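You operate a simulated robot arm through the tools that you are given. There is no shell and no other tool. Be economical: measure what you need, move in short steps, check, and stop when the job is done.

Carry out the task below with a simulated robot arm. There is one attempt and no reset: what you move stays moved.

JOB
Lock both pumps, then cap each travel bottle.
Fine: each cap is pressed on the bottle of its colour.

It is judged by the outcome, as a careful person would: the job done as asked, and still so three seconds after it is handed in. It fails if anything else is knocked over, pushed out of place, dropped, spilled or broken. Lids that push on must go on centred and level and be pressed home; caps that screw on are set level and turned clockwise until they are tight.

ROBOT AND FRAMES
A 6-joint arm with a two-finger parallel gripper, fixed in place. Base frame: the origin is at the foot of the arm, x ahead of it, y to its left, z up; the work surface is at about z = 76. Units: cm, rad, N and s.
With the tool pointing down near the work surface it reaches from about 30 to 74 cm from the base axis. Its first joint turns from -1.152 to 1.152 rad. Payload 2.45 kg.
The tool frame sits at the grasp point between the pads (the TCP): z along the fingers, y along the line on which they close. The tips reach 2.4 cm beyond it. Largest opening 6.8 cm; finger width 1.7, thickness 1; the body of the gripper, 4 by 7 cm, starts 4.1 cm behind the TCP.
Orientation is that of the tool frame in the base frame, as a unit quaternion [x, y, z, w]. With the fingers straight down and closing along the base's y, the tool's x points along the base's -x, its y along +y and its z along -z.

CONTROLS
- The arm moves only by the tool arm_command. Its argument "series" is text: rows parted by semicolons, each of 7 numbers parted by spaces: the shift along the base's x, y, z in cm, then the turn, a rotation vector about the base's x, y, z in rad, then the gripper command, from -1 (fully open) to 1 (shut), values between in proportion. In form: x y z ax ay az claw; .... A call has 1 to 20 rows; each row shifts and turns the commanded pose from where the row before left it. Each row takes 0.2 s and may step no farther than 5 cm and 0.15 rad from the row before; otherwise, or with a gripper value out of range, the whole call is refused. Where a pose cannot be reached the arm comes as near as it can. A force on the tool above 40 N (or 10 N above the force at the start of the call, whichever is more), or a blocked arm, ends the call early, and 0.2 s more pass. Each finger travels about 10.8 cm/s and halts on what it meets, pressing with about 31 N; the grip force reading is that of the motor and also rises with nothing between the fingers. The clock runs only during rows and for 0.2 s after the last one: add rows that do not move to give the fingers time. It gives the time, the measured TCP pose, the force on the tool (base axes), the opening and the grip force at its end, in the units of the frame above (readings bear some noise), with the torque about the TCP (base axes, N m) and any sound that the robot's microphone picked up.
- Cameras (640 x 400 px; columns grow to the right, rows downward): "scene" is fixed at [17.36, 42.14, 145.73]; the picture's right is [-0.69, -0.73, 0.00], its down [-0.47, 0.44, -0.77] and it looks along [0.56, -0.53, -0.64] (base axes); focal length 319 px, centre (320, 200). "wrist" rides on the gripper at [8.4, 1.1, -7.5] in the tool frame; the picture's right is [-0.13, 0.99, 0.00], its down [-0.60, -0.08, -0.79] and it looks along [-0.79, -0.10, 0.61] (tool axes); focal length 251 px, centre (320, 200). There is no depth. A picture from a camera that has moved, and an enlarged one, comes with that camera's place and axes in the base frame and with its lens.
- get_image(camera): a new picture of that camera. It takes no simulated time.
- inspect(camera, box): a new picture of the part [left, top, right, bottom] of that camera's present view, enlarged. It takes no simulated time.
- sign_off(): hands the job in; it is judged then, once.

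Go step by step. Nothing tells you positions but the pictures and the camera data: compare them with the known pose of the tool, close in by small moves and look again before you grip or let go. The budget is 120 turns and 76 pictures, counting those below and the enlarged ones. Unless the task says otherwise, let go and move clear before handing in, and close with one line.

The tools are called after ">>>" as a command line: name --argument value ..., lists and objects as JSON in quotes. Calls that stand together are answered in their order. arm_command: Moves the arm, as the interface text tells. Its arguments: {"type":"object","properties":{"series":{"type":"string"}},"required":["series"]} The other tools are called the same way: get_image (camera) takes a picture; inspect (camera, box) takes an enlarged picture of a part of a camera's view; sign_off () hands the job in.

At the start:

```text
t: 0.0
tcp_pos: [50.12, 3.98, 121.95]
orientation: [0.0, 1.0, -0.001, -0.001]
contact_force: [0.4, 0.4, 1.2]
moment: [0.03, -0.01, -0.01]
gripper_width: 6.82
grasp_force: 0.0
```

scene: 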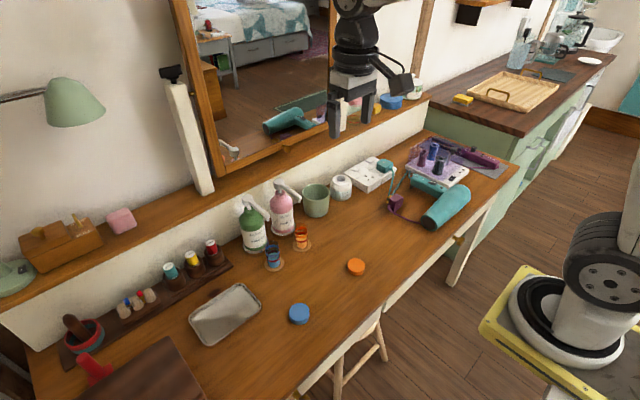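
wrist: 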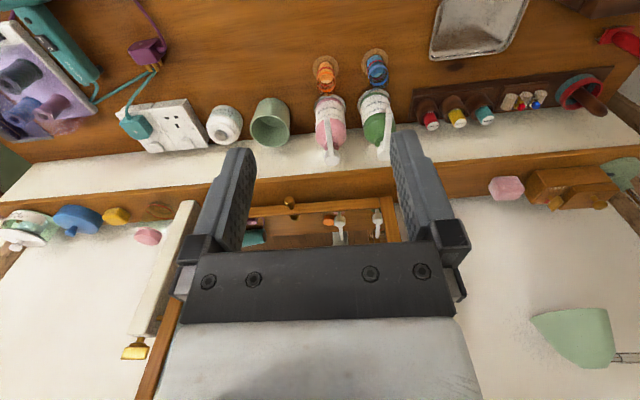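

I see two pump bottles (green, pink), two small travel bottles (blue, orange) on coasters, and a blue and an orange cap on the desk. I'll look closer at these first.

>>> inspect --camera "scene" --box '[220, 170, 340, 280]'

>>> inspect --camera "wrist" --box '[290, 40, 420, 170]'

>>> inspect --camera "scene" --box '[270, 245, 390, 335]'

```text
3.64 times, centred on (280, 225) of scene
camera zoom: at [17.36, 42.14, 145.73], right [-0.69, -0.73, 0.0], down [-0.47, 0.44, -0.77], along [0.56, -0.53, -0.64], focal length 1159 px, centre (466, 109)
```

zoom: 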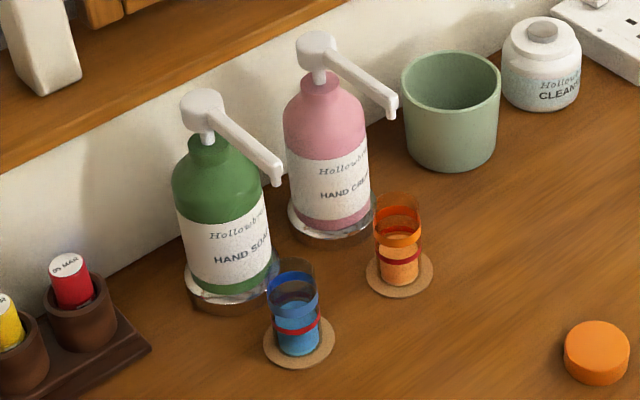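

```text
3.08 times, centred on (355, 105) of wrist
camera zoom: at [41.71, 5.1, 129.37], right [0.13, 0.99, 0.0], down [0.6, -0.08, 0.79], along [0.79, -0.1, -0.61], focal length 774 px, centre (212, 492)
```

zoom: 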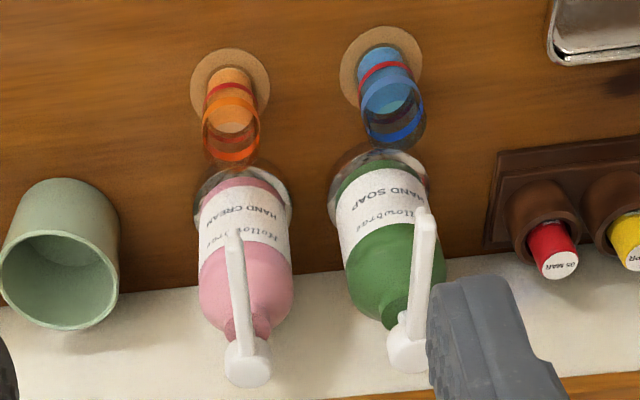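

```text
4.44 times, centred on (330, 290) of scene
camera zoom: at [17.36, 42.14, 145.73], right [-0.69, -0.73, 0.0], down [-0.47, 0.44, -0.77], along [0.56, -0.53, -0.64], focal length 1416 px, centre (276, -200)
```

zoom: 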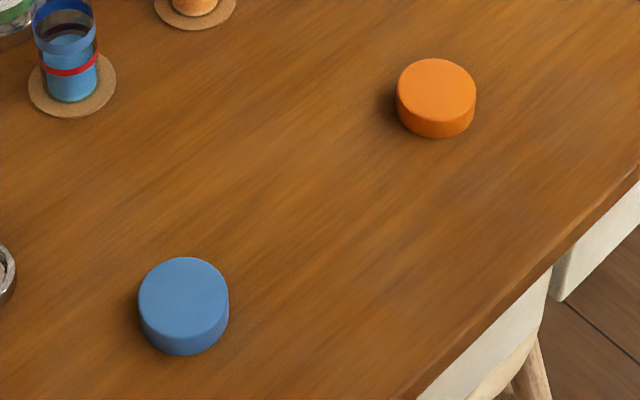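

The nozzles point at the robot (toward -x) and hang directly over the travel bottles. Green axis is about (74, 13), pink about (74, 3.4), head tops about z=96. I'll move closer to look for lock markings.

>>> arm_command --series "0 1 -4 0 0 0 -1; 0 1 -4 0 0 0 -1; 0 1 -4 0 0 0 -1; 0 1 -3 0 0 0 -1"

>>> get_image --camera "wrist"

>>> inspect --camera "scene" --box '[230, 175, 310, 225]'

```text
t: 1.0
tcp_pos: [50.34, 7.67, 106.89]
orientation: [0.0, 1.0, 0.0, 0.0]
contact_force: [-0.4, -0.7, 0.1]
moment: [-0.01, 0.0, -0.01]
gripper_width: 6.79
grasp_force: 0.1
```

```text
70 pictures are left
camera wrist: at [41.9, 8.78, 114.38], right [0.13, 0.99, 0.0], down [0.6, -0.08, 0.79], along [0.79, -0.1, -0.61], focal length 251 px, centre (320, 200)
```

wrist: 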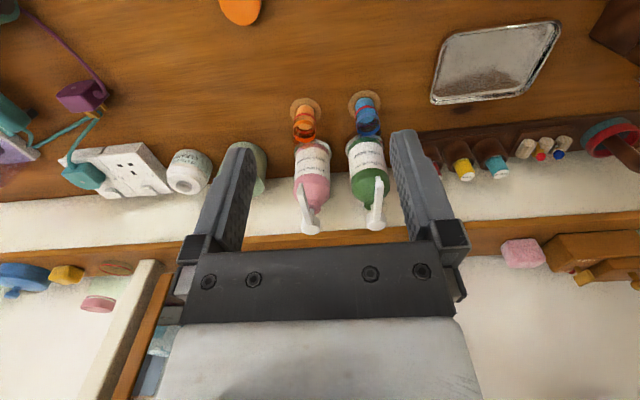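

```text
8.00 times, centred on (270, 200) of scene
camera zoom: at [17.36, 42.14, 145.72], right [-0.69, -0.73, 0.0], down [-0.47, 0.44, -0.77], along [0.56, -0.53, -0.64], focal length 2549 px, centre (720, 200)
```

zoom: 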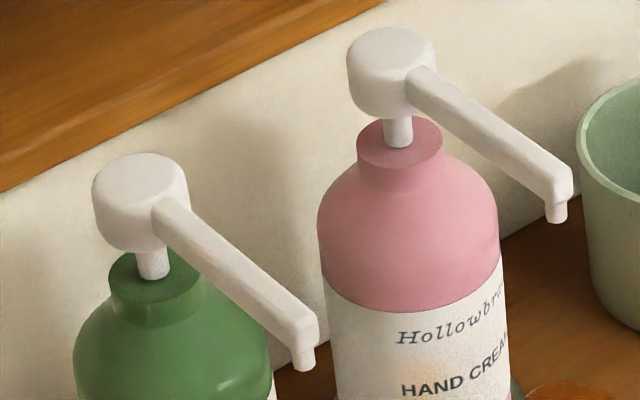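

>>> inspect --camera "wrist" --box '[280, 80, 400, 240]'

```text
2.50 times, centred on (340, 160) of wrist
camera zoom: at [41.9, 8.78, 114.38], right [0.13, 0.99, 0.0], down [0.6, -0.08, 0.79], along [0.79, -0.1, -0.61], focal length 629 px, centre (270, 300)
```

zoom: 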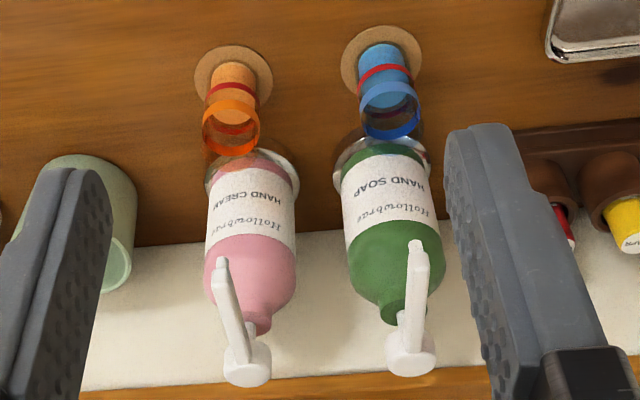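

No markings, so I'll plan to grip each pump head, turn it clockwise about its own axis (pure torque, no pressing), and listen for a click. Moving above the green head first.

>>> arm_command --series "4 1.5 -1 0 0 0 -1; 4 1.5 -1 0 0 0 -1; 4 1 -1 0 0 0 -1; 4 1 -1 0 0 0 -1; 4 0.2 0 0 0 0 -1; 2.5 0 0 0 0 0 -1"

>>> get_image --camera "wrist"

>>> inspect --camera "scene" --box '[210, 140, 310, 220]'

```text
t: 2.4
tcp_pos: [72.54, 13.3, 102.89]
orientation: [0.0, 1.0, 0.0, -0.001]
contact_force: [0.1, 0.2, 0.3]
moment: [0.01, 0.01, 0.02]
gripper_width: 6.81
grasp_force: 0.1
```

```text
67 pictures are left
camera wrist: at [64.17, 14.37, 110.45], right [0.13, 0.99, 0.0], down [0.6, -0.08, 0.79], along [0.79, -0.1, -0.61], focal length 251 px, centre (320, 200)
```

wrist: 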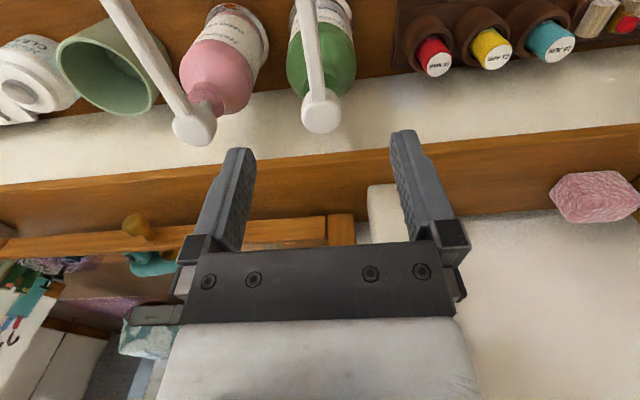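

```text
5.00 times, centred on (260, 180) of scene
camera zoom: at [17.35, 42.14, 145.73], right [-0.69, -0.73, 0.0], down [-0.47, 0.44, -0.77], along [0.56, -0.53, -0.64], focal length 1593 px, centre (620, 300)
```

zoom: 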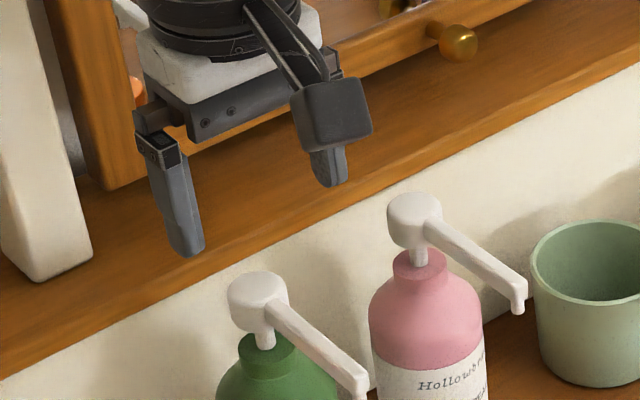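

The green head is estimated at (73.4, 13.4), top about z=96.4. I'll descend around it with the fingers open and check before gripping.

>>> arm_command --series "0.5 0.1 -2.5 0 0 0 -1; 0.3 0 -2.5 0 0 0 -1; 0 0 -2.2 0 0 0 -1; 0 0 0 0 0 0 -1"

>>> get_image --camera "wrist"

>>> inspect --camera "scene" --box '[210, 160, 310, 240]'

```text
t: 3.4
tcp_pos: [73.23, 13.46, 95.83]
orientation: [0.0, 1.0, 0.0, 0.0]
contact_force: [1.1, -0.2, -0.2]
moment: [0.01, -0.02, -0.02]
gripper_width: 6.8
grasp_force: 0.1
```

```text
65 pictures are left
camera wrist: at [64.87, 14.56, 103.31], right [0.13, 0.99, 0.0], down [0.6, -0.08, 0.79], along [0.79, -0.1, -0.61], focal length 251 px, centre (320, 200)
```

wrist: 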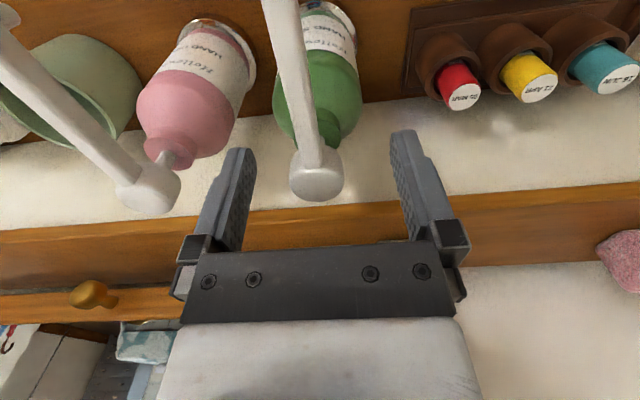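

```text
5.00 times, centred on (260, 200) of scene
camera zoom: at [17.36, 42.14, 145.73], right [-0.69, -0.73, 0.0], down [-0.47, 0.44, -0.77], along [0.56, -0.53, -0.64], focal length 1593 px, centre (620, 200)
```

zoom: 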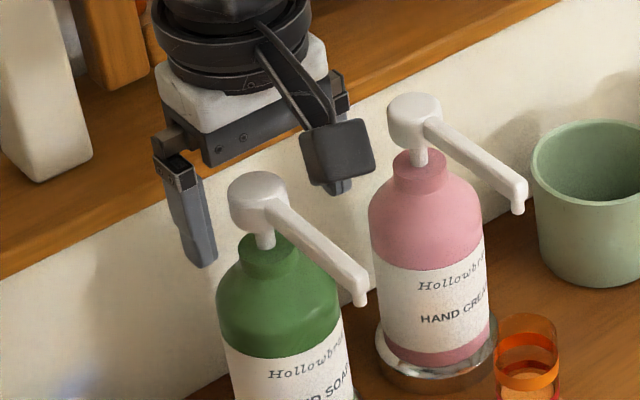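

The TCP lines up with the head's top. I'll lower slightly and close on the head.

>>> arm_command --series "0 -0.1 -0.6 0 0 0 -1; 0 0 0 0 0 0 -0.1; 0 0 0 0 0 0 0.1; 0 0 0 0 0 0 0.25; 0 0 0 0 0 0 0.25"

>>> get_image --camera "wrist"

```text
t: 4.6
tcp_pos: [73.26, 13.33, 95.07]
orientation: [-0.001, 1.0, 0.0, -0.001]
contact_force: [-1.9, -4.9, 0.1]
moment: [-0.12, 0.03, -0.06]
gripper_width: 2.85
grasp_force: 1.9
```

```text
63 pictures are left
camera wrist: at [64.84, 14.43, 102.63], right [0.13, 0.99, 0.0], down [0.6, -0.08, 0.79], along [0.79, -0.1, -0.61], focal length 251 px, centre (320, 200)
```

wrist: 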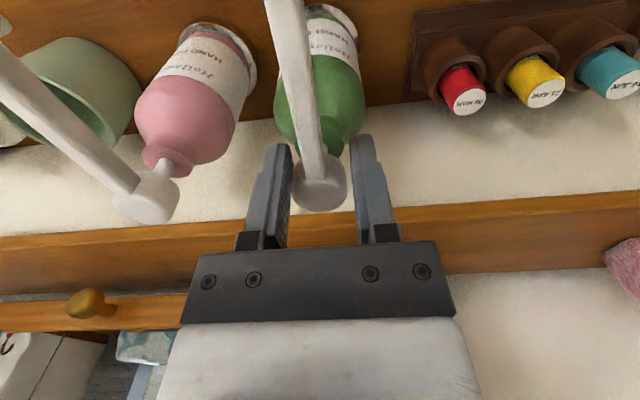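

>>> arm_command --series "0 -0.1 0 0 0 0 0.3; 0 0 0 0 0 0 0.4; 0 0 0 0 0 0 0.4"

```text
t: 5.4
tcp_pos: [73.26, 13.16, 95.03]
orientation: [0.0, 1.0, 0.0, -0.001]
contact_force: [-6.0, -6.3, 1.2]
moment: [-0.11, 0.16, -0.12]
gripper_width: 2.56
grasp_force: 3.0
```

>>> inspect --camera "wrist" --box '[230, 80, 410, 260]'

>>> inspect --camera "scene" --box '[220, 170, 300, 230]'

```text
2.22 times, centred on (320, 170) of wrist
camera zoom: at [64.87, 14.26, 102.59], right [0.13, 0.99, 0.0], down [0.61, -0.08, 0.79], along [0.79, -0.1, -0.61], focal length 559 px, centre (320, 267)
```

zoom: 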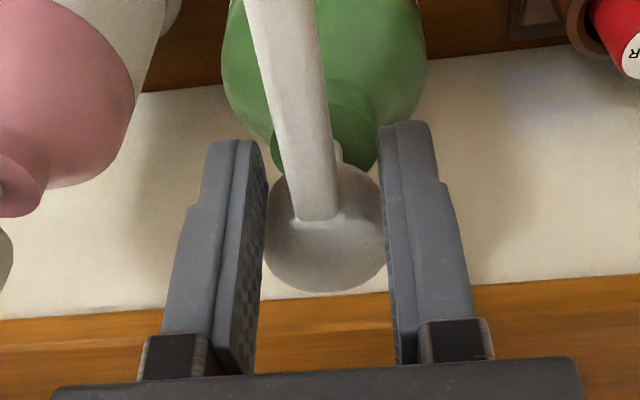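

```text
6.67 times, centred on (260, 200) of scene
camera zoom: at [17.34, 42.12, 145.73], right [-0.69, -0.73, 0.0], down [-0.47, 0.44, -0.77], along [0.56, -0.53, -0.64], focal length 2124 px, centre (720, 200)
```

zoom: 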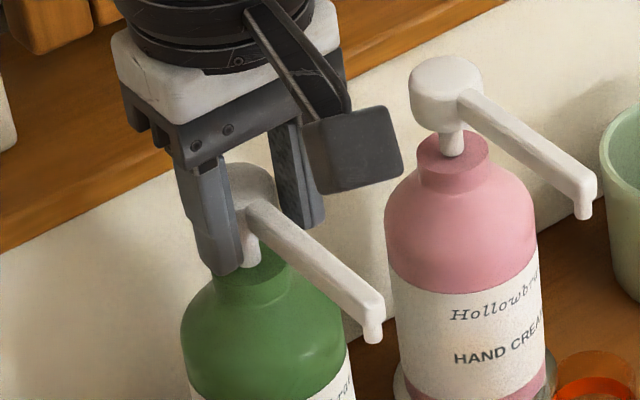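

The fingers are gripping the front half of the head and squeezing it backward. I'll open, move about 0.8 cm forward, and grip again.

>>> arm_command --series "0 0 0 0 0 0 -0.1; 0 0.1 0 0 0 0 -0.1; 0.5 0 0 0 0 0 -0.1; 0.3 0 0 0 0 0 -0.1; 0 0 0 0 0 0 -0.1"

>>> inspect --camera "wrist" --box '[230, 80, 410, 260]'

>>> inspect --camera "scene" --box '[220, 170, 300, 230]'

```text
t: 6.6
tcp_pos: [74.19, 13.22, 95.06]
orientation: [0.001, 1.0, 0.0, 0.0]
contact_force: [-0.5, -0.2, -0.8]
moment: [0.03, -0.03, 0.03]
gripper_width: 3.75
grasp_force: 0.1
```

```text
2.22 times, centred on (320, 170) of wrist
camera zoom: at [65.72, 14.34, 102.62], right [0.13, 0.99, 0.0], down [0.6, -0.08, 0.79], along [0.79, -0.1, -0.61], focal length 559 px, centre (320, 267)
```

zoom: 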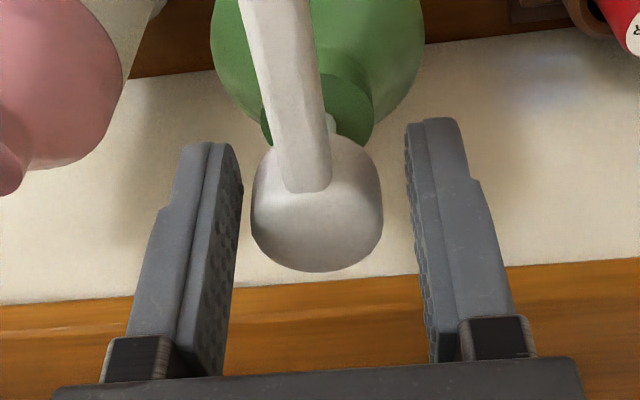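

```text
6.67 times, centred on (260, 200) of scene
camera zoom: at [17.36, 42.14, 145.73], right [-0.69, -0.73, 0.0], down [-0.47, 0.44, -0.77], along [0.56, -0.53, -0.64], focal length 2124 px, centre (720, 200)
```

zoom: 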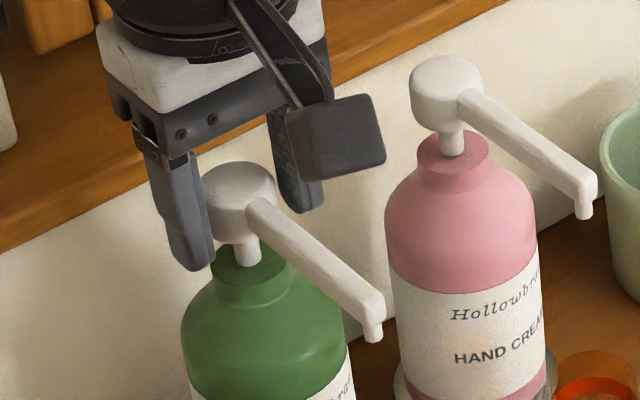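

Measurements disagree a bit on x, and put y nearer 13.05. I'll centre at about (73.5, 13.05) and re-grip.

>>> arm_command --series "-0.6 -0.15 0 0 0 0 -0.1; 0 0 0 0 0 0 -0.1; 0 0 0 0 0 0 0.15; 0 0 0 0 0 0 0.22; 0 0 0 0 0 0 0.22"

>>> inspect --camera "wrist" --box '[230, 80, 410, 260]'

```text
t: 7.8
tcp_pos: [73.45, 13.0, 95.2]
orientation: [0.0, 1.0, 0.0, 0.0]
contact_force: [-0.2, -2.0, 0.2]
moment: [-0.04, -0.04, 0.0]
gripper_width: 2.74
grasp_force: 0.8
```

```text
2.22 times, centred on (320, 170) of wrist
camera zoom: at [65.16, 14.16, 102.61], right [0.13, 0.99, 0.0], down [0.6, -0.08, 0.79], along [0.79, -0.1, -0.61], focal length 559 px, centre (320, 267)
```

zoom: 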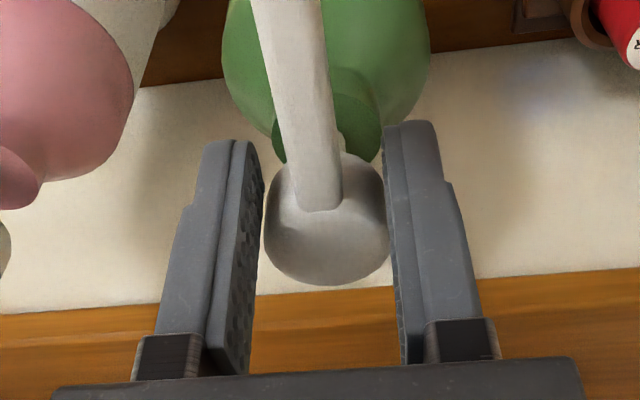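

>>> arm_command --series "0 -0.15 0 0 0 0 0.22; 0 0 0 0 0 0 0.22"

```text
t: 8.4
tcp_pos: [73.58, 12.85, 95.12]
orientation: [0.0, 1.0, 0.0, -0.001]
contact_force: [-1.2, 2.9, 0.0]
moment: [0.05, 0.01, 0.01]
gripper_width: 2.87
grasp_force: 0.7
```

The force flipped sign, so centre is y≈12.94. Adjusting and closing firmly.

>>> arm_command --series "0 0.09 0 0 0 0 0.22; 0 0 0 0 0 0 0.35; 0 0 0 0 0 0 0.5; 0 0 0 0 0 0 0.5"

```text
t: 9.4
tcp_pos: [73.52, 13.0, 95.02]
orientation: [0.0, 1.0, 0.0, -0.001]
contact_force: [-3.9, 5.3, 0.0]
moment: [0.1, -0.01, 0.07]
gripper_width: 2.52
grasp_force: 40.5
```

Firm grip achieved. Now a small clockwise turn (seen from above) to see how it responds.

>>> arm_command --series "0 0 0 0 0 -0.08 0.5; 0 0 0 0 0 -0.08 0.5; 0 0 0 0 0 -0.08 0.5; 0 0 0 0 0 -0.08 0.5; 0 0 0 0 0 0 0.5"

>>> inspect --camera "scene" --box '[220, 170, 340, 280]'

```text
t: 10.6
tcp_pos: [73.55, 13.47, 94.89]
orientation: [0.158, 0.988, 0.003, 0.001]
contact_force: [-4.0, 28.1, 1.2]
moment: [0.49, 0.05, 0.38]
gripper_width: 2.42
grasp_force: 39.9
```

```text
3.64 times, centred on (280, 225) of scene
camera zoom: at [17.34, 42.22, 145.7], right [-0.69, -0.73, 0.0], down [-0.47, 0.44, -0.77], along [0.56, -0.53, -0.64], focal length 1159 px, centre (466, 109)
```

zoom: 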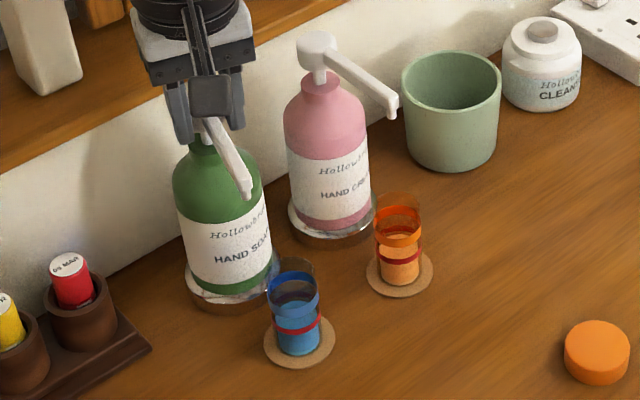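

The nozzle is turning and the bottle stays put, but the side force shows the pump axis lies further in +x than my TCP. I'll relieve the force by following the arc.

>>> arm_command --series "0 0.3 0 0 0 0 0.5; 0 0.3 0 0 0 0 0.5; 0 0 0 0 0 0 0.5"

>>> inspect --camera "wrist" --box '[230, 80, 410, 260]'

```text
t: 11.4
tcp_pos: [73.57, 13.5, 94.97]
orientation: [0.159, 0.987, -0.001, -0.001]
contact_force: [-16.0, 11.2, 1.2]
moment: [0.28, 0.45, 0.06]
gripper_width: 2.41
grasp_force: 39.7
```

```text
2.22 times, centred on (320, 170) of wrist
camera zoom: at [65.9, 17.24, 102.57], right [0.43, 0.9, 0.0], down [0.55, -0.26, 0.79], along [0.71, -0.35, -0.61], focal length 559 px, centre (320, 267)
```

zoom: 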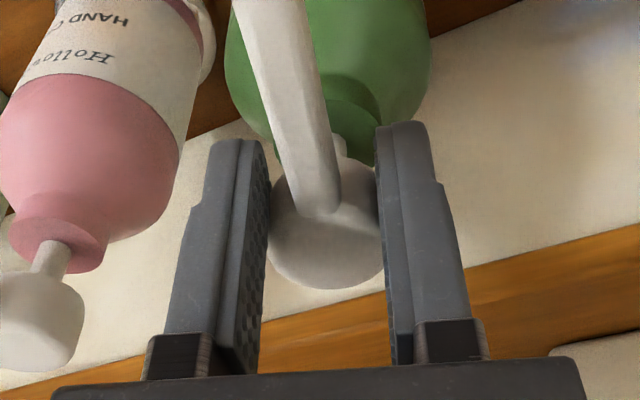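

The pads are catching only the front chord of the head (width smaller than its diameter), so the axis must be near (74.8, 13.0) and the head top near z=95. I'll open, move forward along the tool's facing direction and slightly lower.

>>> arm_command --series "0 0 0 0 0 0 -0.15; 0 0 0 0 0 0 -0.15; 0.5 -0.3 -0.3 0 0 0 -0.15; 0.5 -0.25 -0.2 0 0 0 -0.15; 0.3 0 0 0 0 0 -0.15; 0 0 0 0 0 0 -0.15"

>>> inspect --camera "scene" --box '[220, 170, 300, 230]'

>>> inspect --camera "wrist" --box '[230, 80, 410, 260]'

```text
t: 12.8
tcp_pos: [74.94, 12.91, 94.44]
orientation: [0.159, 0.987, 0.0, 0.0]
contact_force: [-0.2, -0.2, 0.2]
moment: [0.01, -0.03, -0.03]
gripper_width: 3.91
grasp_force: 0.1
```

```text
6.67 times, centred on (260, 200) of scene
camera zoom: at [17.36, 42.14, 145.73], right [-0.69, -0.73, 0.0], down [-0.47, 0.44, -0.77], along [0.56, -0.53, -0.64], focal length 2124 px, centre (720, 200)
```

zoom: 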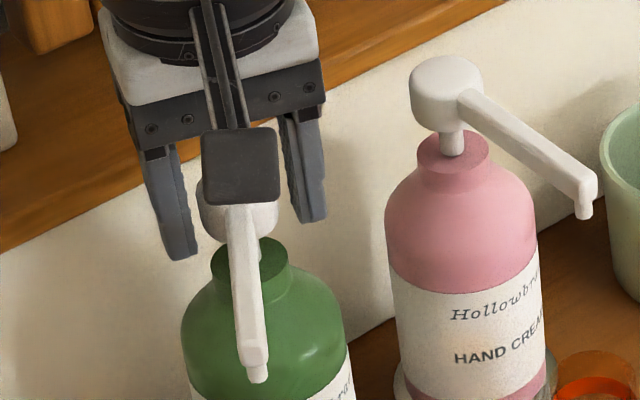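

```text
2.22 times, centred on (320, 170) of wrist
camera zoom: at [67.22, 16.7, 102.02], right [0.43, 0.9, 0.0], down [0.55, -0.26, 0.79], along [0.71, -0.34, -0.61], focal length 559 px, centre (320, 267)
```

zoom: 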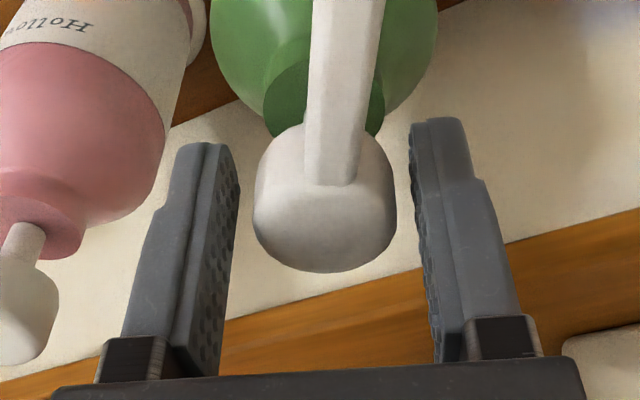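

>>> arm_command --series "0 0 0 0 0 0 0.1; 0 0 0 0 0 0 0.2; 0 0 0 0 0 0 0.2"

```text
t: 13.6
tcp_pos: [74.87, 13.0, 94.49]
orientation: [0.159, 0.987, 0.0, -0.001]
contact_force: [1.3, 5.4, -1.5]
moment: [0.07, -0.03, 0.03]
gripper_width: 2.85
grasp_force: 42.7
```

Good: a full-diameter grip at 2.85. Continue clockwise.

>>> arm_command --series "0 0 0 0 0 -0.1 0.3; 0 0 0 0 0 -0.1 0.3; 0 0 0 0 0 -0.1 0.3; 0 0 0 0 0 -0.1 0.3; 0 0 0 0 0 0 0.3"

>>> inspect --camera "scene" --box '[220, 170, 340, 280]'

```text
t: 14.8
tcp_pos: [74.98, 13.03, 94.47]
orientation: [0.353, 0.936, 0.001, 0.0]
contact_force: [1.6, 13.9, -0.5]
moment: [-0.13, -0.2, 0.02]
gripper_width: 2.84
grasp_force: 43.2
```

```text
3.64 times, centred on (280, 225) of scene
camera zoom: at [17.36, 42.18, 145.71], right [-0.69, -0.73, 0.0], down [-0.47, 0.44, -0.77], along [0.56, -0.53, -0.64], focal length 1159 px, centre (466, 109)
```

zoom: 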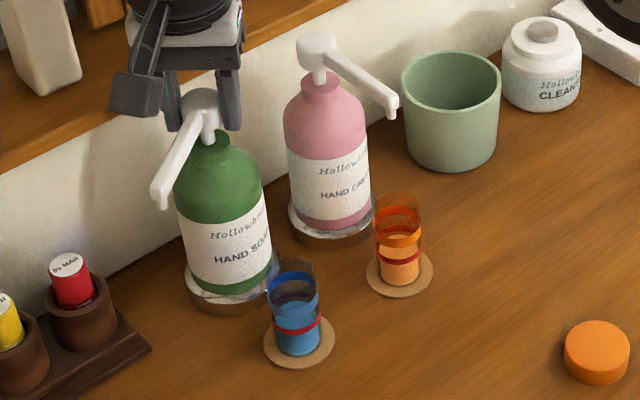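

>>> arm_command --series "0 0 0 0 0 -0.1 0.3; 0 0 0 0 0 -0.1 0.3; 0 0 0 0 0 -0.1 0.3; 0 0 0 0 0 -0.1 0.3; 0 0 0 0 0 0 0.3"

>>> inspect --camera "scene" --box '[220, 170, 340, 280]'

```text
t: 16.0
tcp_pos: [74.9, 13.04, 94.44]
orientation: [0.532, 0.847, 0.001, 0.001]
contact_force: [9.1, 19.0, -1.5]
moment: [0.19, -0.07, 0.02]
gripper_width: 2.87
grasp_force: 42.6
```

```text
3.64 times, centred on (280, 225) of scene
camera zoom: at [17.38, 42.19, 145.71], right [-0.69, -0.73, 0.0], down [-0.47, 0.44, -0.77], along [0.56, -0.53, -0.64], focal length 1159 px, centre (466, 109)
```

zoom: 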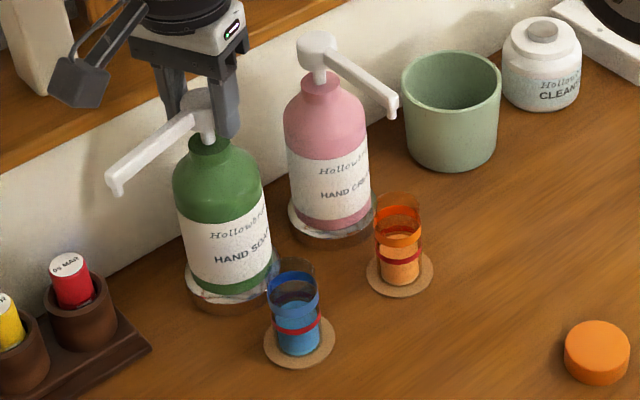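

About a quarter turn now, with no stop or click yet. I'll relieve the side force and continue a bit.

>>> arm_command --series "0.1 0.2 0 0 0 -0.08 0.3; 0 0 0 0 0 -0.08 0.3; 0 0 0 0 0 -0.08 0.3; 0 0 0 0 0 0 0.3"

>>> inspect --camera "scene" --box '[220, 170, 340, 280]'

```text
t: 17.0
tcp_pos: [74.84, 13.13, 94.5]
orientation: [0.629, 0.777, -0.001, -0.001]
contact_force: [-6.8, 8.2, 6.0]
moment: [0.15, 0.1, -0.04]
gripper_width: 2.83
grasp_force: 42.6
```

```text
3.64 times, centred on (280, 225) of scene
camera zoom: at [17.32, 42.16, 145.72], right [-0.69, -0.73, 0.0], down [-0.47, 0.44, -0.77], along [0.56, -0.53, -0.64], focal length 1159 px, centre (466, 109)
```

zoom: 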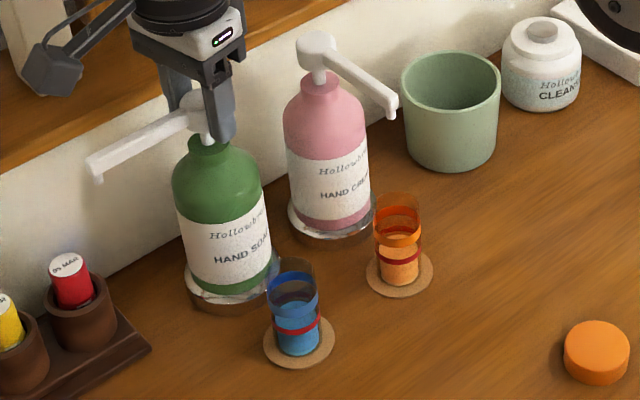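

>>> arm_command --series "0 0 0 0 0 -0.07 0.3; 0 0 0 0 0 -0.07 0.3; 0 0 0 0 0 -0.07 0.3; 0 0 0 0 0 0 0.3"

>>> inspect --camera "scene" --box '[220, 170, 300, 230]'

>>> get_image --camera "wrist"

```text
t: 18.0
tcp_pos: [74.96, 13.03, 94.46]
orientation: [0.708, 0.706, -0.001, 0.0]
contact_force: [4.1, -5.3, 0.4]
moment: [-0.12, -0.03, 0.37]
gripper_width: 2.81
grasp_force: 43.0
```

```text
6.67 times, centred on (260, 200) of scene
camera zoom: at [17.37, 42.12, 145.73], right [-0.69, -0.73, 0.0], down [-0.47, 0.44, -0.77], along [0.56, -0.53, -0.64], focal length 2124 px, centre (720, 200)
```

zoom: 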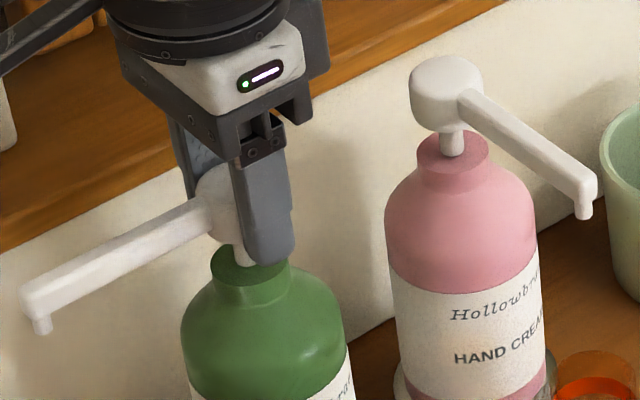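

```text
49 pictures are left
camera wrist: at [76.09, 21.49, 102.01], right [0.99, -0.13, 0.0], down [-0.08, -0.6, 0.79], along [-0.1, -0.79, -0.61], focal length 251 px, centre (320, 200)
```

wrist: 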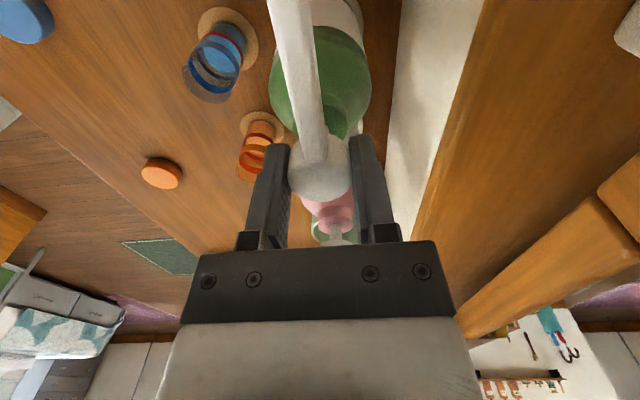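

Torque jumped to 0.37 N·m at a 90° turn, suggesting a stop. I'll turn slightly more to confirm.

>>> arm_command --series "0 0 0 0 0 -0.06 0.3; 0 0 0 0 0 -0.06 0.3; 0 0 0 0 0 0 0.3"

```text
t: 18.8
tcp_pos: [74.97, 13.1, 94.51]
orientation: [0.748, 0.663, 0.0, 0.0]
contact_force: [-0.4, -5.2, -0.9]
moment: [0.13, 0.03, 0.29]
gripper_width: 2.84
grasp_force: 42.9
```

>>> get_image --camera "wrist"

>>> inspect --camera "scene" --box '[220, 170, 300, 230]'

```text
48 pictures are left
camera wrist: at [77.11, 21.45, 102.05], right [0.97, -0.25, 0.0], down [-0.15, -0.59, 0.79], along [-0.2, -0.77, -0.61], focal length 251 px, centre (320, 200)
```

wrist: 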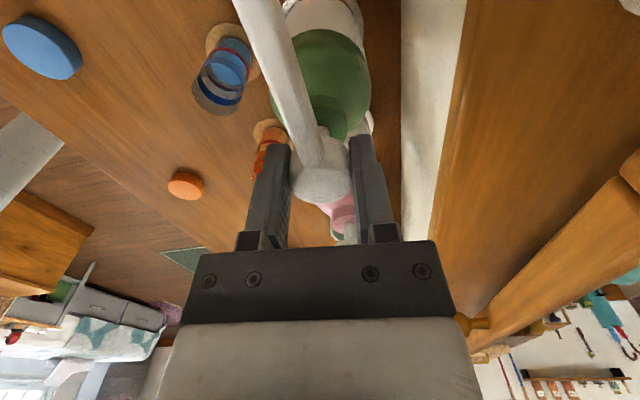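

```text
6.67 times, centred on (260, 200) of scene
camera zoom: at [17.35, 42.12, 145.73], right [-0.69, -0.73, 0.0], down [-0.47, 0.44, -0.77], along [0.56, -0.53, -0.64], focal length 2124 px, centre (720, 200)
```

zoom: 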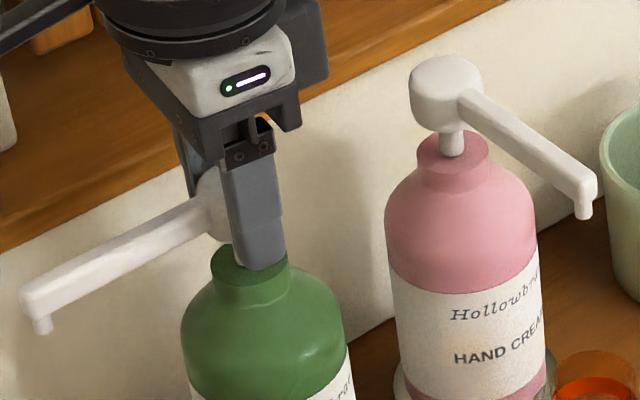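

The gripper slipped while the nozzle stayed, so the green pump is at its clockwise stop (locked). Now I'll release, rise, turn back and move over the pink pump at about (74.9, 3.2).

>>> arm_command --series "0 0 0 0 0 0 -0.2; 0 0 0 0 0 0 -0.2; 0 0 2.5 0 0 0 -0.2; 0 0 4 0 0 0 -0.2; 0 0 2 0 0 0.15 -0.2; -1 -1 0 0 0 0.15 -0.2; -1 -1 0 0 0 0.15 -0.2; 0 -1 0 0 0 0.15 -0.2; 0 -1 0 0 0 0.15 -0.2; 0 -1 0 0 0 0.15 -0.2; 0 -1 0 0 0 0.15 -0.2; 0 -1 0 0 0 0.15 -0.2; 0 -1 0 0 0 0.15 -0.2; 0 -1 0 0 0 0.15 -0.2; 0 -0.8 0 0 0 0.15 -0.2; 0 0 0 0 0 0.04 -0.2; 1 0 0 0 0 0 -0.2; 0.9 0 0 0 0 0 -0.2; 0 0 0 0 0 0 -0.2"

>>> get_image --camera "wrist"

>>> inspect --camera "scene" --box '[220, 150, 340, 230]'

```text
t: 22.8
tcp_pos: [75.02, 3.36, 103.0]
orientation: [0.0, 1.0, 0.0, 0.0]
contact_force: [0.5, 0.8, -0.4]
moment: [0.02, 0.01, 0.0]
gripper_width: 4.09
grasp_force: 0.1
```

```text
46 pictures are left
camera wrist: at [66.63, 4.57, 110.58], right [0.13, 0.99, 0.0], down [0.6, -0.08, 0.79], along [0.79, -0.1, -0.61], focal length 251 px, centre (320, 200)
```

wrist: 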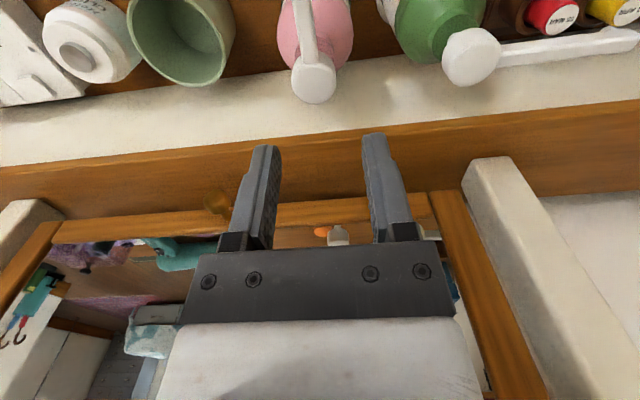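

```text
5.00 times, centred on (280, 190) of scene
camera zoom: at [17.36, 42.14, 145.73], right [-0.69, -0.73, 0.0], down [-0.47, 0.44, -0.77], along [0.56, -0.53, -0.64], focal length 1593 px, centre (520, 250)
```

zoom: 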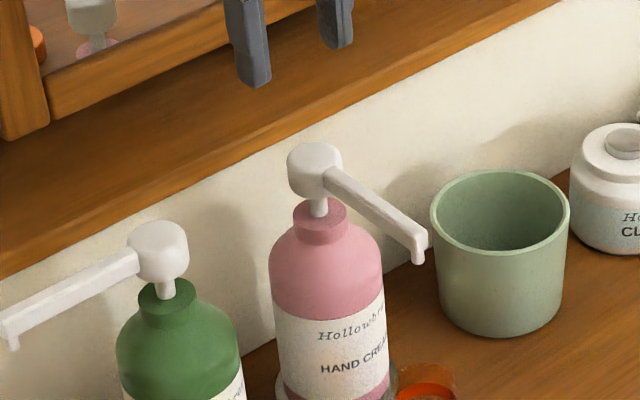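

Pink head is at about (75, 3.3). Descending straight to grip height.

>>> arm_command --series "0 0 -3 0 0 0 -0.2; 0 0 -3 0 0 0 -0.2; 0 0 -2.5 0 0 0 -0.2; 0 0 0 0 0 0 -0.2"

>>> inspect --camera "wrist" --box '[230, 80, 410, 260]'

```text
t: 23.8
tcp_pos: [74.92, 3.37, 94.54]
orientation: [0.0, 1.0, 0.0, 0.001]
contact_force: [-0.1, -0.6, 0.1]
moment: [0.02, -0.01, 0.03]
gripper_width: 4.09
grasp_force: 0.1
```

```text
2.22 times, centred on (320, 170) of wrist
camera zoom: at [66.47, 4.58, 102.05], right [0.13, 0.99, 0.0], down [0.6, -0.08, 0.79], along [0.79, -0.1, -0.61], focal length 559 px, centre (320, 267)
```

zoom: 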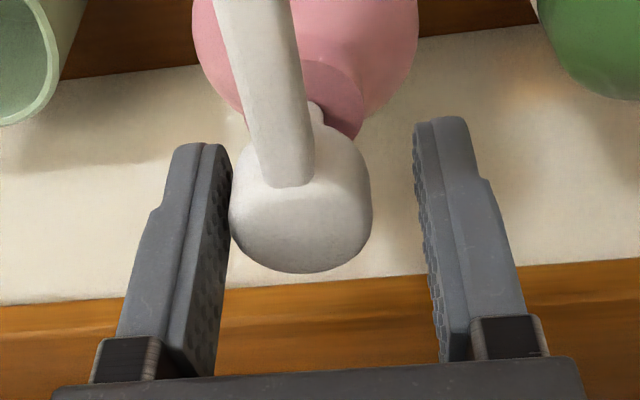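

The head is about 0.4 cm toward -y of the pad centre; I'll correct and close gently.

>>> arm_command --series "0 -0.42 0 0 0 0 -0.2; 0 0 0 0 0 0 -0.2; 0 0 0 0 0 0 0.1; 0 0 0 0 0 0 0.2; 0 0 0 0 0 0 0.2"

>>> inspect --camera "wrist" --box '[230, 80, 410, 260]'

```text
t: 25.0
tcp_pos: [74.84, 3.03, 94.5]
orientation: [0.0, 1.0, 0.0, -0.001]
contact_force: [-0.4, -1.2, -0.1]
moment: [-0.03, 0.02, 0.03]
gripper_width: 2.86
grasp_force: 42.4
```

```text
2.22 times, centred on (320, 170) of wrist
camera zoom: at [66.42, 4.16, 102.06], right [0.13, 0.99, 0.0], down [0.6, -0.08, 0.79], along [0.79, -0.1, -0.61], focal length 559 px, centre (320, 267)
```

zoom: 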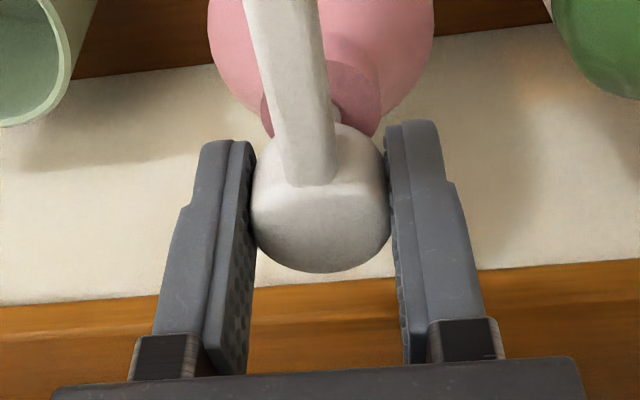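

Excellent centred grip. Turning clockwise in steps, watching the torque.

>>> arm_command --series "0 0 0 0 0 -0.1 0.3; 0 0 0 0 0 -0.1 0.3; 0 0 0 0 0 -0.1 0.3; 0 0 0 0 0 -0.1 0.3; 0 0 0 0 0 -0.1 0.3; 0 0 0 0 0 -0.1 0.3; 0 0 0 0 0 -0.1 0.3; 0 0 0 0 0 0 0.3"

```text
t: 26.8
tcp_pos: [74.92, 3.03, 94.6]
orientation: [0.344, 0.939, 0.0, 0.0]
contact_force: [1.8, 7.5, 1.3]
moment: [0.22, -0.18, 0.56]
gripper_width: 2.84
grasp_force: 42.8
```

>>> inspect --camera "scene" --box '[220, 150, 340, 270]'

>>> inspect --camera "wrist" --box '[230, 80, 410, 260]'

```text
3.33 times, centred on (280, 210) of scene
camera zoom: at [17.36, 42.16, 145.72], right [-0.69, -0.73, 0.0], down [-0.47, 0.44, -0.77], along [0.56, -0.53, -0.64], focal length 1062 px, centre (453, 167)
```

zoom: 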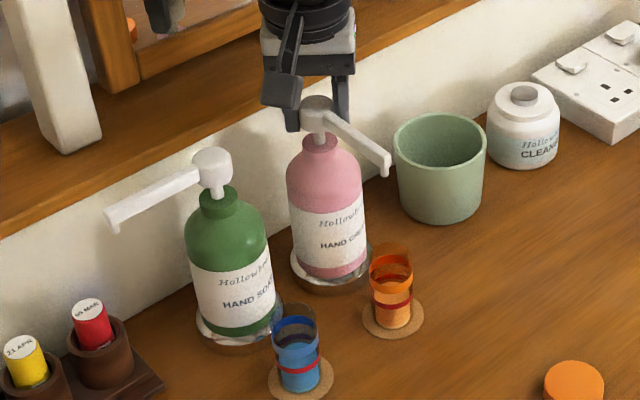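

```text
2.22 times, centred on (320, 170) of wrist
camera zoom: at [69.14, 9.4, 102.09], right [0.74, 0.67, 0.0], down [0.41, -0.45, 0.79], along [0.54, -0.59, -0.61], focal length 559 px, centre (320, 267)
```

zoom: 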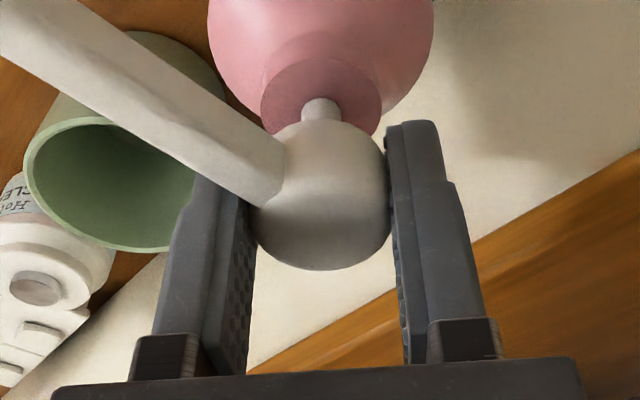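

The pink nozzle did not move and the gripper slipped: it's already against its clockwise stop, so its lock must be the other way. I'll release, realign and try counter-clockwise gently.

>>> arm_command --series "0 0 0 0 0 0 -0.15; 0 0 0 0 0 0 -0.15; 0 0 0 0 0 0.1 -0.15; 0 0 0 0 0 0.1 -0.15; 0 0 0 0 0 0.1 -0.15; 0 0 0 0 0 0.1 -0.15; 0 0 0 0 0 0.1 -0.15; 0 0 0 0 0 0.1 -0.15; 0 0 0 0 0 0.1 -0.15; 0 0 0 0 0 0 -0.15; 0 0 0 0 0 0 0.1; 0 0 0 0 0 0 0.2; 0 0 0 0 0 0 0.3; 0 0 0 0 0 0.1 0.3; 0 0 0 0 0 0.1 0.3; 0 0 0 0 0 0.1 0.3; 0 0 0 0 0 0 0.3"

>>> inspect --camera "wrist" --box '[230, 80, 410, 260]'

```text
t: 30.4
tcp_pos: [74.95, 2.95, 94.43]
orientation: [-0.15, 0.989, 0.001, -0.001]
contact_force: [-7.5, -4.0, 1.3]
moment: [-0.08, 0.15, -0.02]
gripper_width: 2.86
grasp_force: 42.5
```

```text
2.22 times, centred on (320, 170) of wrist
camera zoom: at [66.58, 1.6, 102.03], right [-0.17, 0.99, 0.0], down [0.6, 0.1, 0.79], along [0.78, 0.13, -0.61], focal length 559 px, centre (320, 267)
```

zoom: 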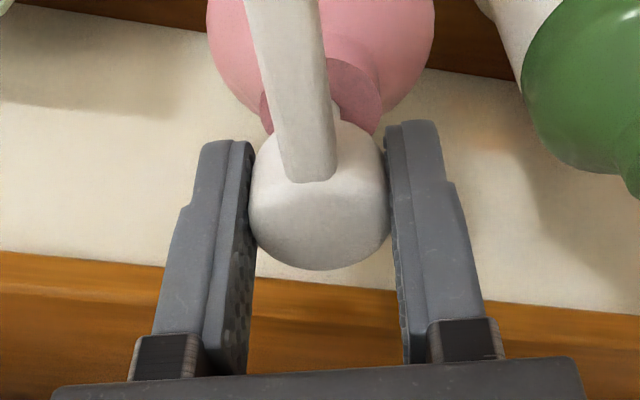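

It turns freely counter-clockwise. Continuing toward the stop, watching torque.

>>> arm_command --series "0 0 0 0 0 0.1 0.3; 0 0 0 0 0 0.1 0.3; 0 0 0 0 0 0.1 0.3; 0 0 0 0 0 0.1 0.3; 0 0 0 0 0 0.1 0.3; 0 0 0 0 0 0.1 0.3; 0 0 0 0 0 0 0.3"

>>> inspect --camera "scene" --box '[220, 150, 380, 270]'

```text
t: 32.0
tcp_pos: [74.97, 3.05, 94.5]
orientation: [-0.436, 0.9, 0.001, 0.001]
contact_force: [-4.4, 2.8, -0.6]
moment: [-0.02, 0.11, 0.05]
gripper_width: 2.84
grasp_force: 42.6
```

```text
3.33 times, centred on (300, 210) of scene
camera zoom: at [17.35, 42.15, 145.72], right [-0.69, -0.73, 0.0], down [-0.47, 0.44, -0.77], along [0.56, -0.53, -0.64], focal length 1062 px, centre (387, 167)
```

zoom: 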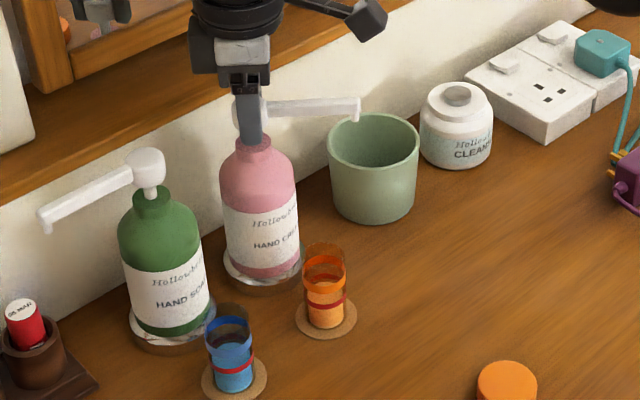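

>>> arm_command --series "0 0 0 0 0 0.1 0.3; 0 0 0 0 0 0.1 0.3; 0 0 0 0 0 0.1 0.3; 0 0 0 0 0 0.1 0.3; 0 0 0 0 0 0.1 0.3; 0 0 0 0 0 0.1 0.3; 0 0 0 0 0 0 0.3"

>>> inspect --camera "scene" --box '[220, 150, 380, 270]'

```text
t: 33.6
tcp_pos: [74.92, 3.02, 94.54]
orientation: [-0.683, 0.731, 0.0, 0.001]
contact_force: [4.5, -1.8, -3.7]
moment: [0.01, -0.09, 0.04]
gripper_width: 2.85
grasp_force: 42.9
```

```text
3.33 times, centred on (300, 210) of scene
camera zoom: at [17.38, 42.14, 145.72], right [-0.69, -0.73, 0.0], down [-0.47, 0.44, -0.77], along [0.56, -0.53, -0.64], focal length 1062 px, centre (387, 167)
```

zoom: 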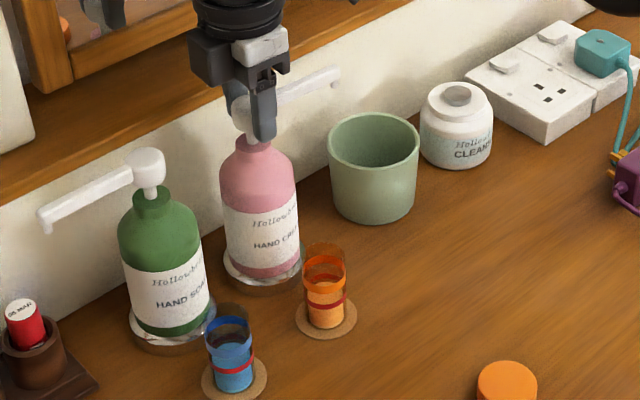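

>>> arm_command --series "0 0 0 0 0 0.07 0.3; 0 0 0 0 0 0.07 0.3; 0 0 0 0 0 0.07 0.3; 0 0 0 0 0 0 0.3"

>>> inspect --camera "scene" --box '[220, 150, 380, 270]'

```text
t: 34.6
tcp_pos: [74.92, 2.86, 94.65]
orientation: [0.754, -0.656, 0.001, 0.0]
contact_force: [15.9, -7.9, -7.6]
moment: [-0.01, -0.2, -0.38]
gripper_width: 2.8
grasp_force: 42.8
```

```text
3.33 times, centred on (300, 210) of scene
camera zoom: at [17.42, 42.12, 145.72], right [-0.69, -0.73, 0.0], down [-0.47, 0.44, -0.77], along [0.56, -0.53, -0.64], focal length 1062 px, centre (387, 167)
```

zoom: 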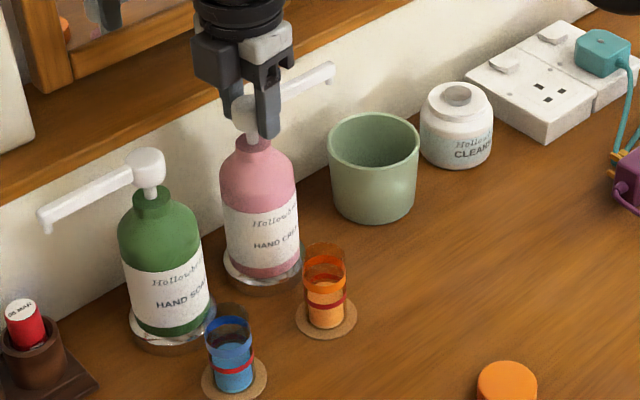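

Torque rose at the counter-clockwise stop (about 95°): pink is locked. Releasing, rising, turning back and heading toward the orange cap.

>>> arm_command --series "0 0 0 0 0 0 -0.2; 0 0 0 0 0 0 -0.2; 0 0 2.5 0 0 0 -0.2; 0 0 4 0 0 0 -0.2; 0 0 2 0 0 -0.15 -0.2; -2 0 0 0 0 -0.15 -0.5; -2 0 0 0 0 -0.15 -1; -2 -1 0 0 0 -0.15 -1; -2 -1 0 0 0 -0.15 -1; -2 -1 0 0 0 -0.15 -1; -2 -1 0 0 0 -0.15 -1; -2 -1 0 0 0 -0.15 -1; -2 0 0 0 0 -0.15 -1; -3 0 0 0 0 -0.15 -1; -3 0 0 0 0 -0.15 -1; -3 0 -2 0 0 -0.06 -1; 0 0 -4 0 0 0 -1; 0 0 -4 0 0 0 -1; 0 0 -4 0 0 0 -1; 0 0 0 0 0 0 -1"

>>> get_image --camera "wrist"

>>> get_image --camera "scene"

```text
t: 38.8
tcp_pos: [49.75, -1.69, 88.96]
orientation: [0.001, 1.0, 0.0, 0.0]
contact_force: [-0.5, 0.1, 1.3]
moment: [-0.04, -0.02, 0.03]
gripper_width: 6.81
grasp_force: 0.1
```

```text
36 pictures are left
camera wrist: at [41.4, -0.6, 96.45], right [0.13, 0.99, 0.0], down [0.6, -0.08, 0.79], along [0.79, -0.1, -0.61], focal length 251 px, centre (320, 200)
```

wrist: 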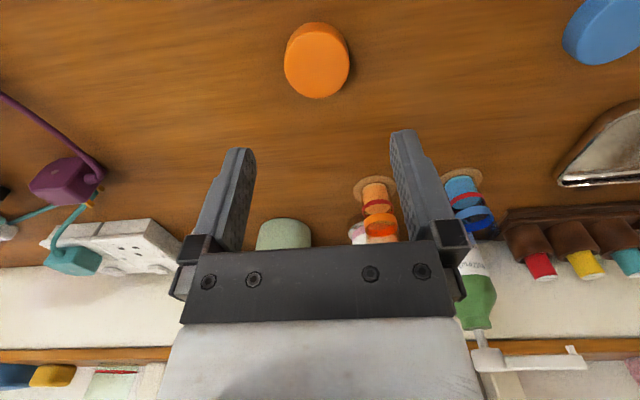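

```text
35 pictures are left
```

scene: 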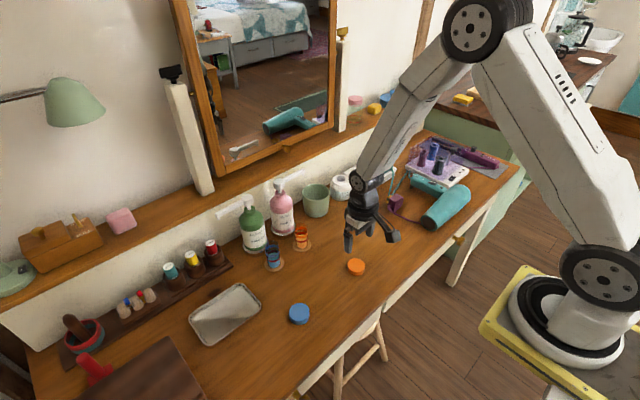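

Both pumps stand locked and undisturbed. The orange cap is near (49.8, -1.9); descending partway to check alignment.

>>> arm_command --series "0 -0.2 -3 0 0 0 -1; 0 0 -3 0 0 0 -1; 0 0 0 0 0 0 -1"

>>> get_image --camera "wrist"

>>> inspect --camera "scene" --box '[320, 220, 400, 280]'

```text
t: 39.6
tcp_pos: [49.95, -2.43, 82.95]
orientation: [0.0, 1.0, 0.0, 0.0]
contact_force: [0.0, 0.1, -0.4]
moment: [0.02, 0.02, -0.01]
gripper_width: 6.8
grasp_force: 0.1
```

```text
34 pictures are left
camera wrist: at [41.54, -1.13, 90.48], right [0.13, 0.99, 0.0], down [0.6, -0.08, 0.79], along [0.79, -0.1, -0.61], focal length 251 px, centre (320, 200)
```

wrist: 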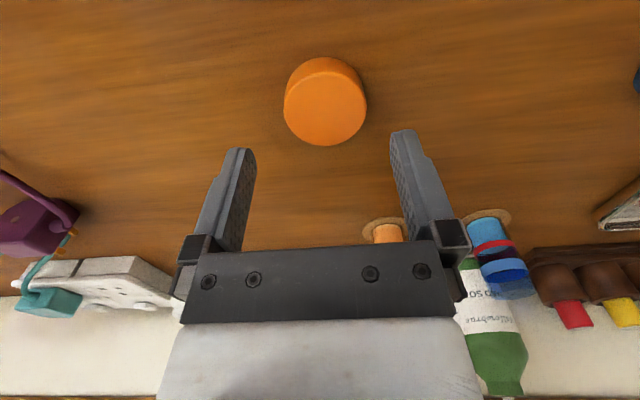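

```text
6.67 times, centred on (360, 250) of scene
camera zoom: at [17.36, 42.14, 145.73], right [-0.69, -0.73, 0.0], down [-0.47, 0.44, -0.77], along [0.56, -0.53, -0.64], focal length 2124 px, centre (53, -133)
```

zoom: 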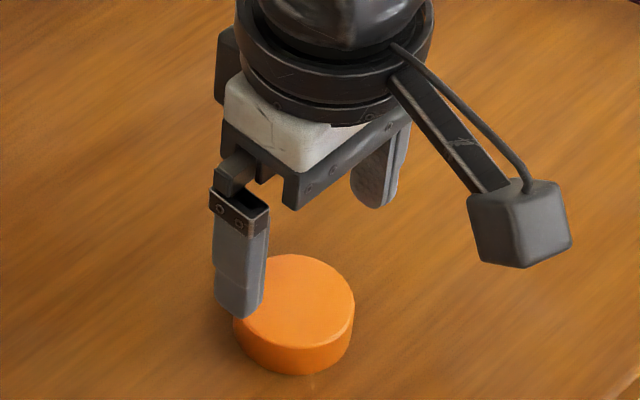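

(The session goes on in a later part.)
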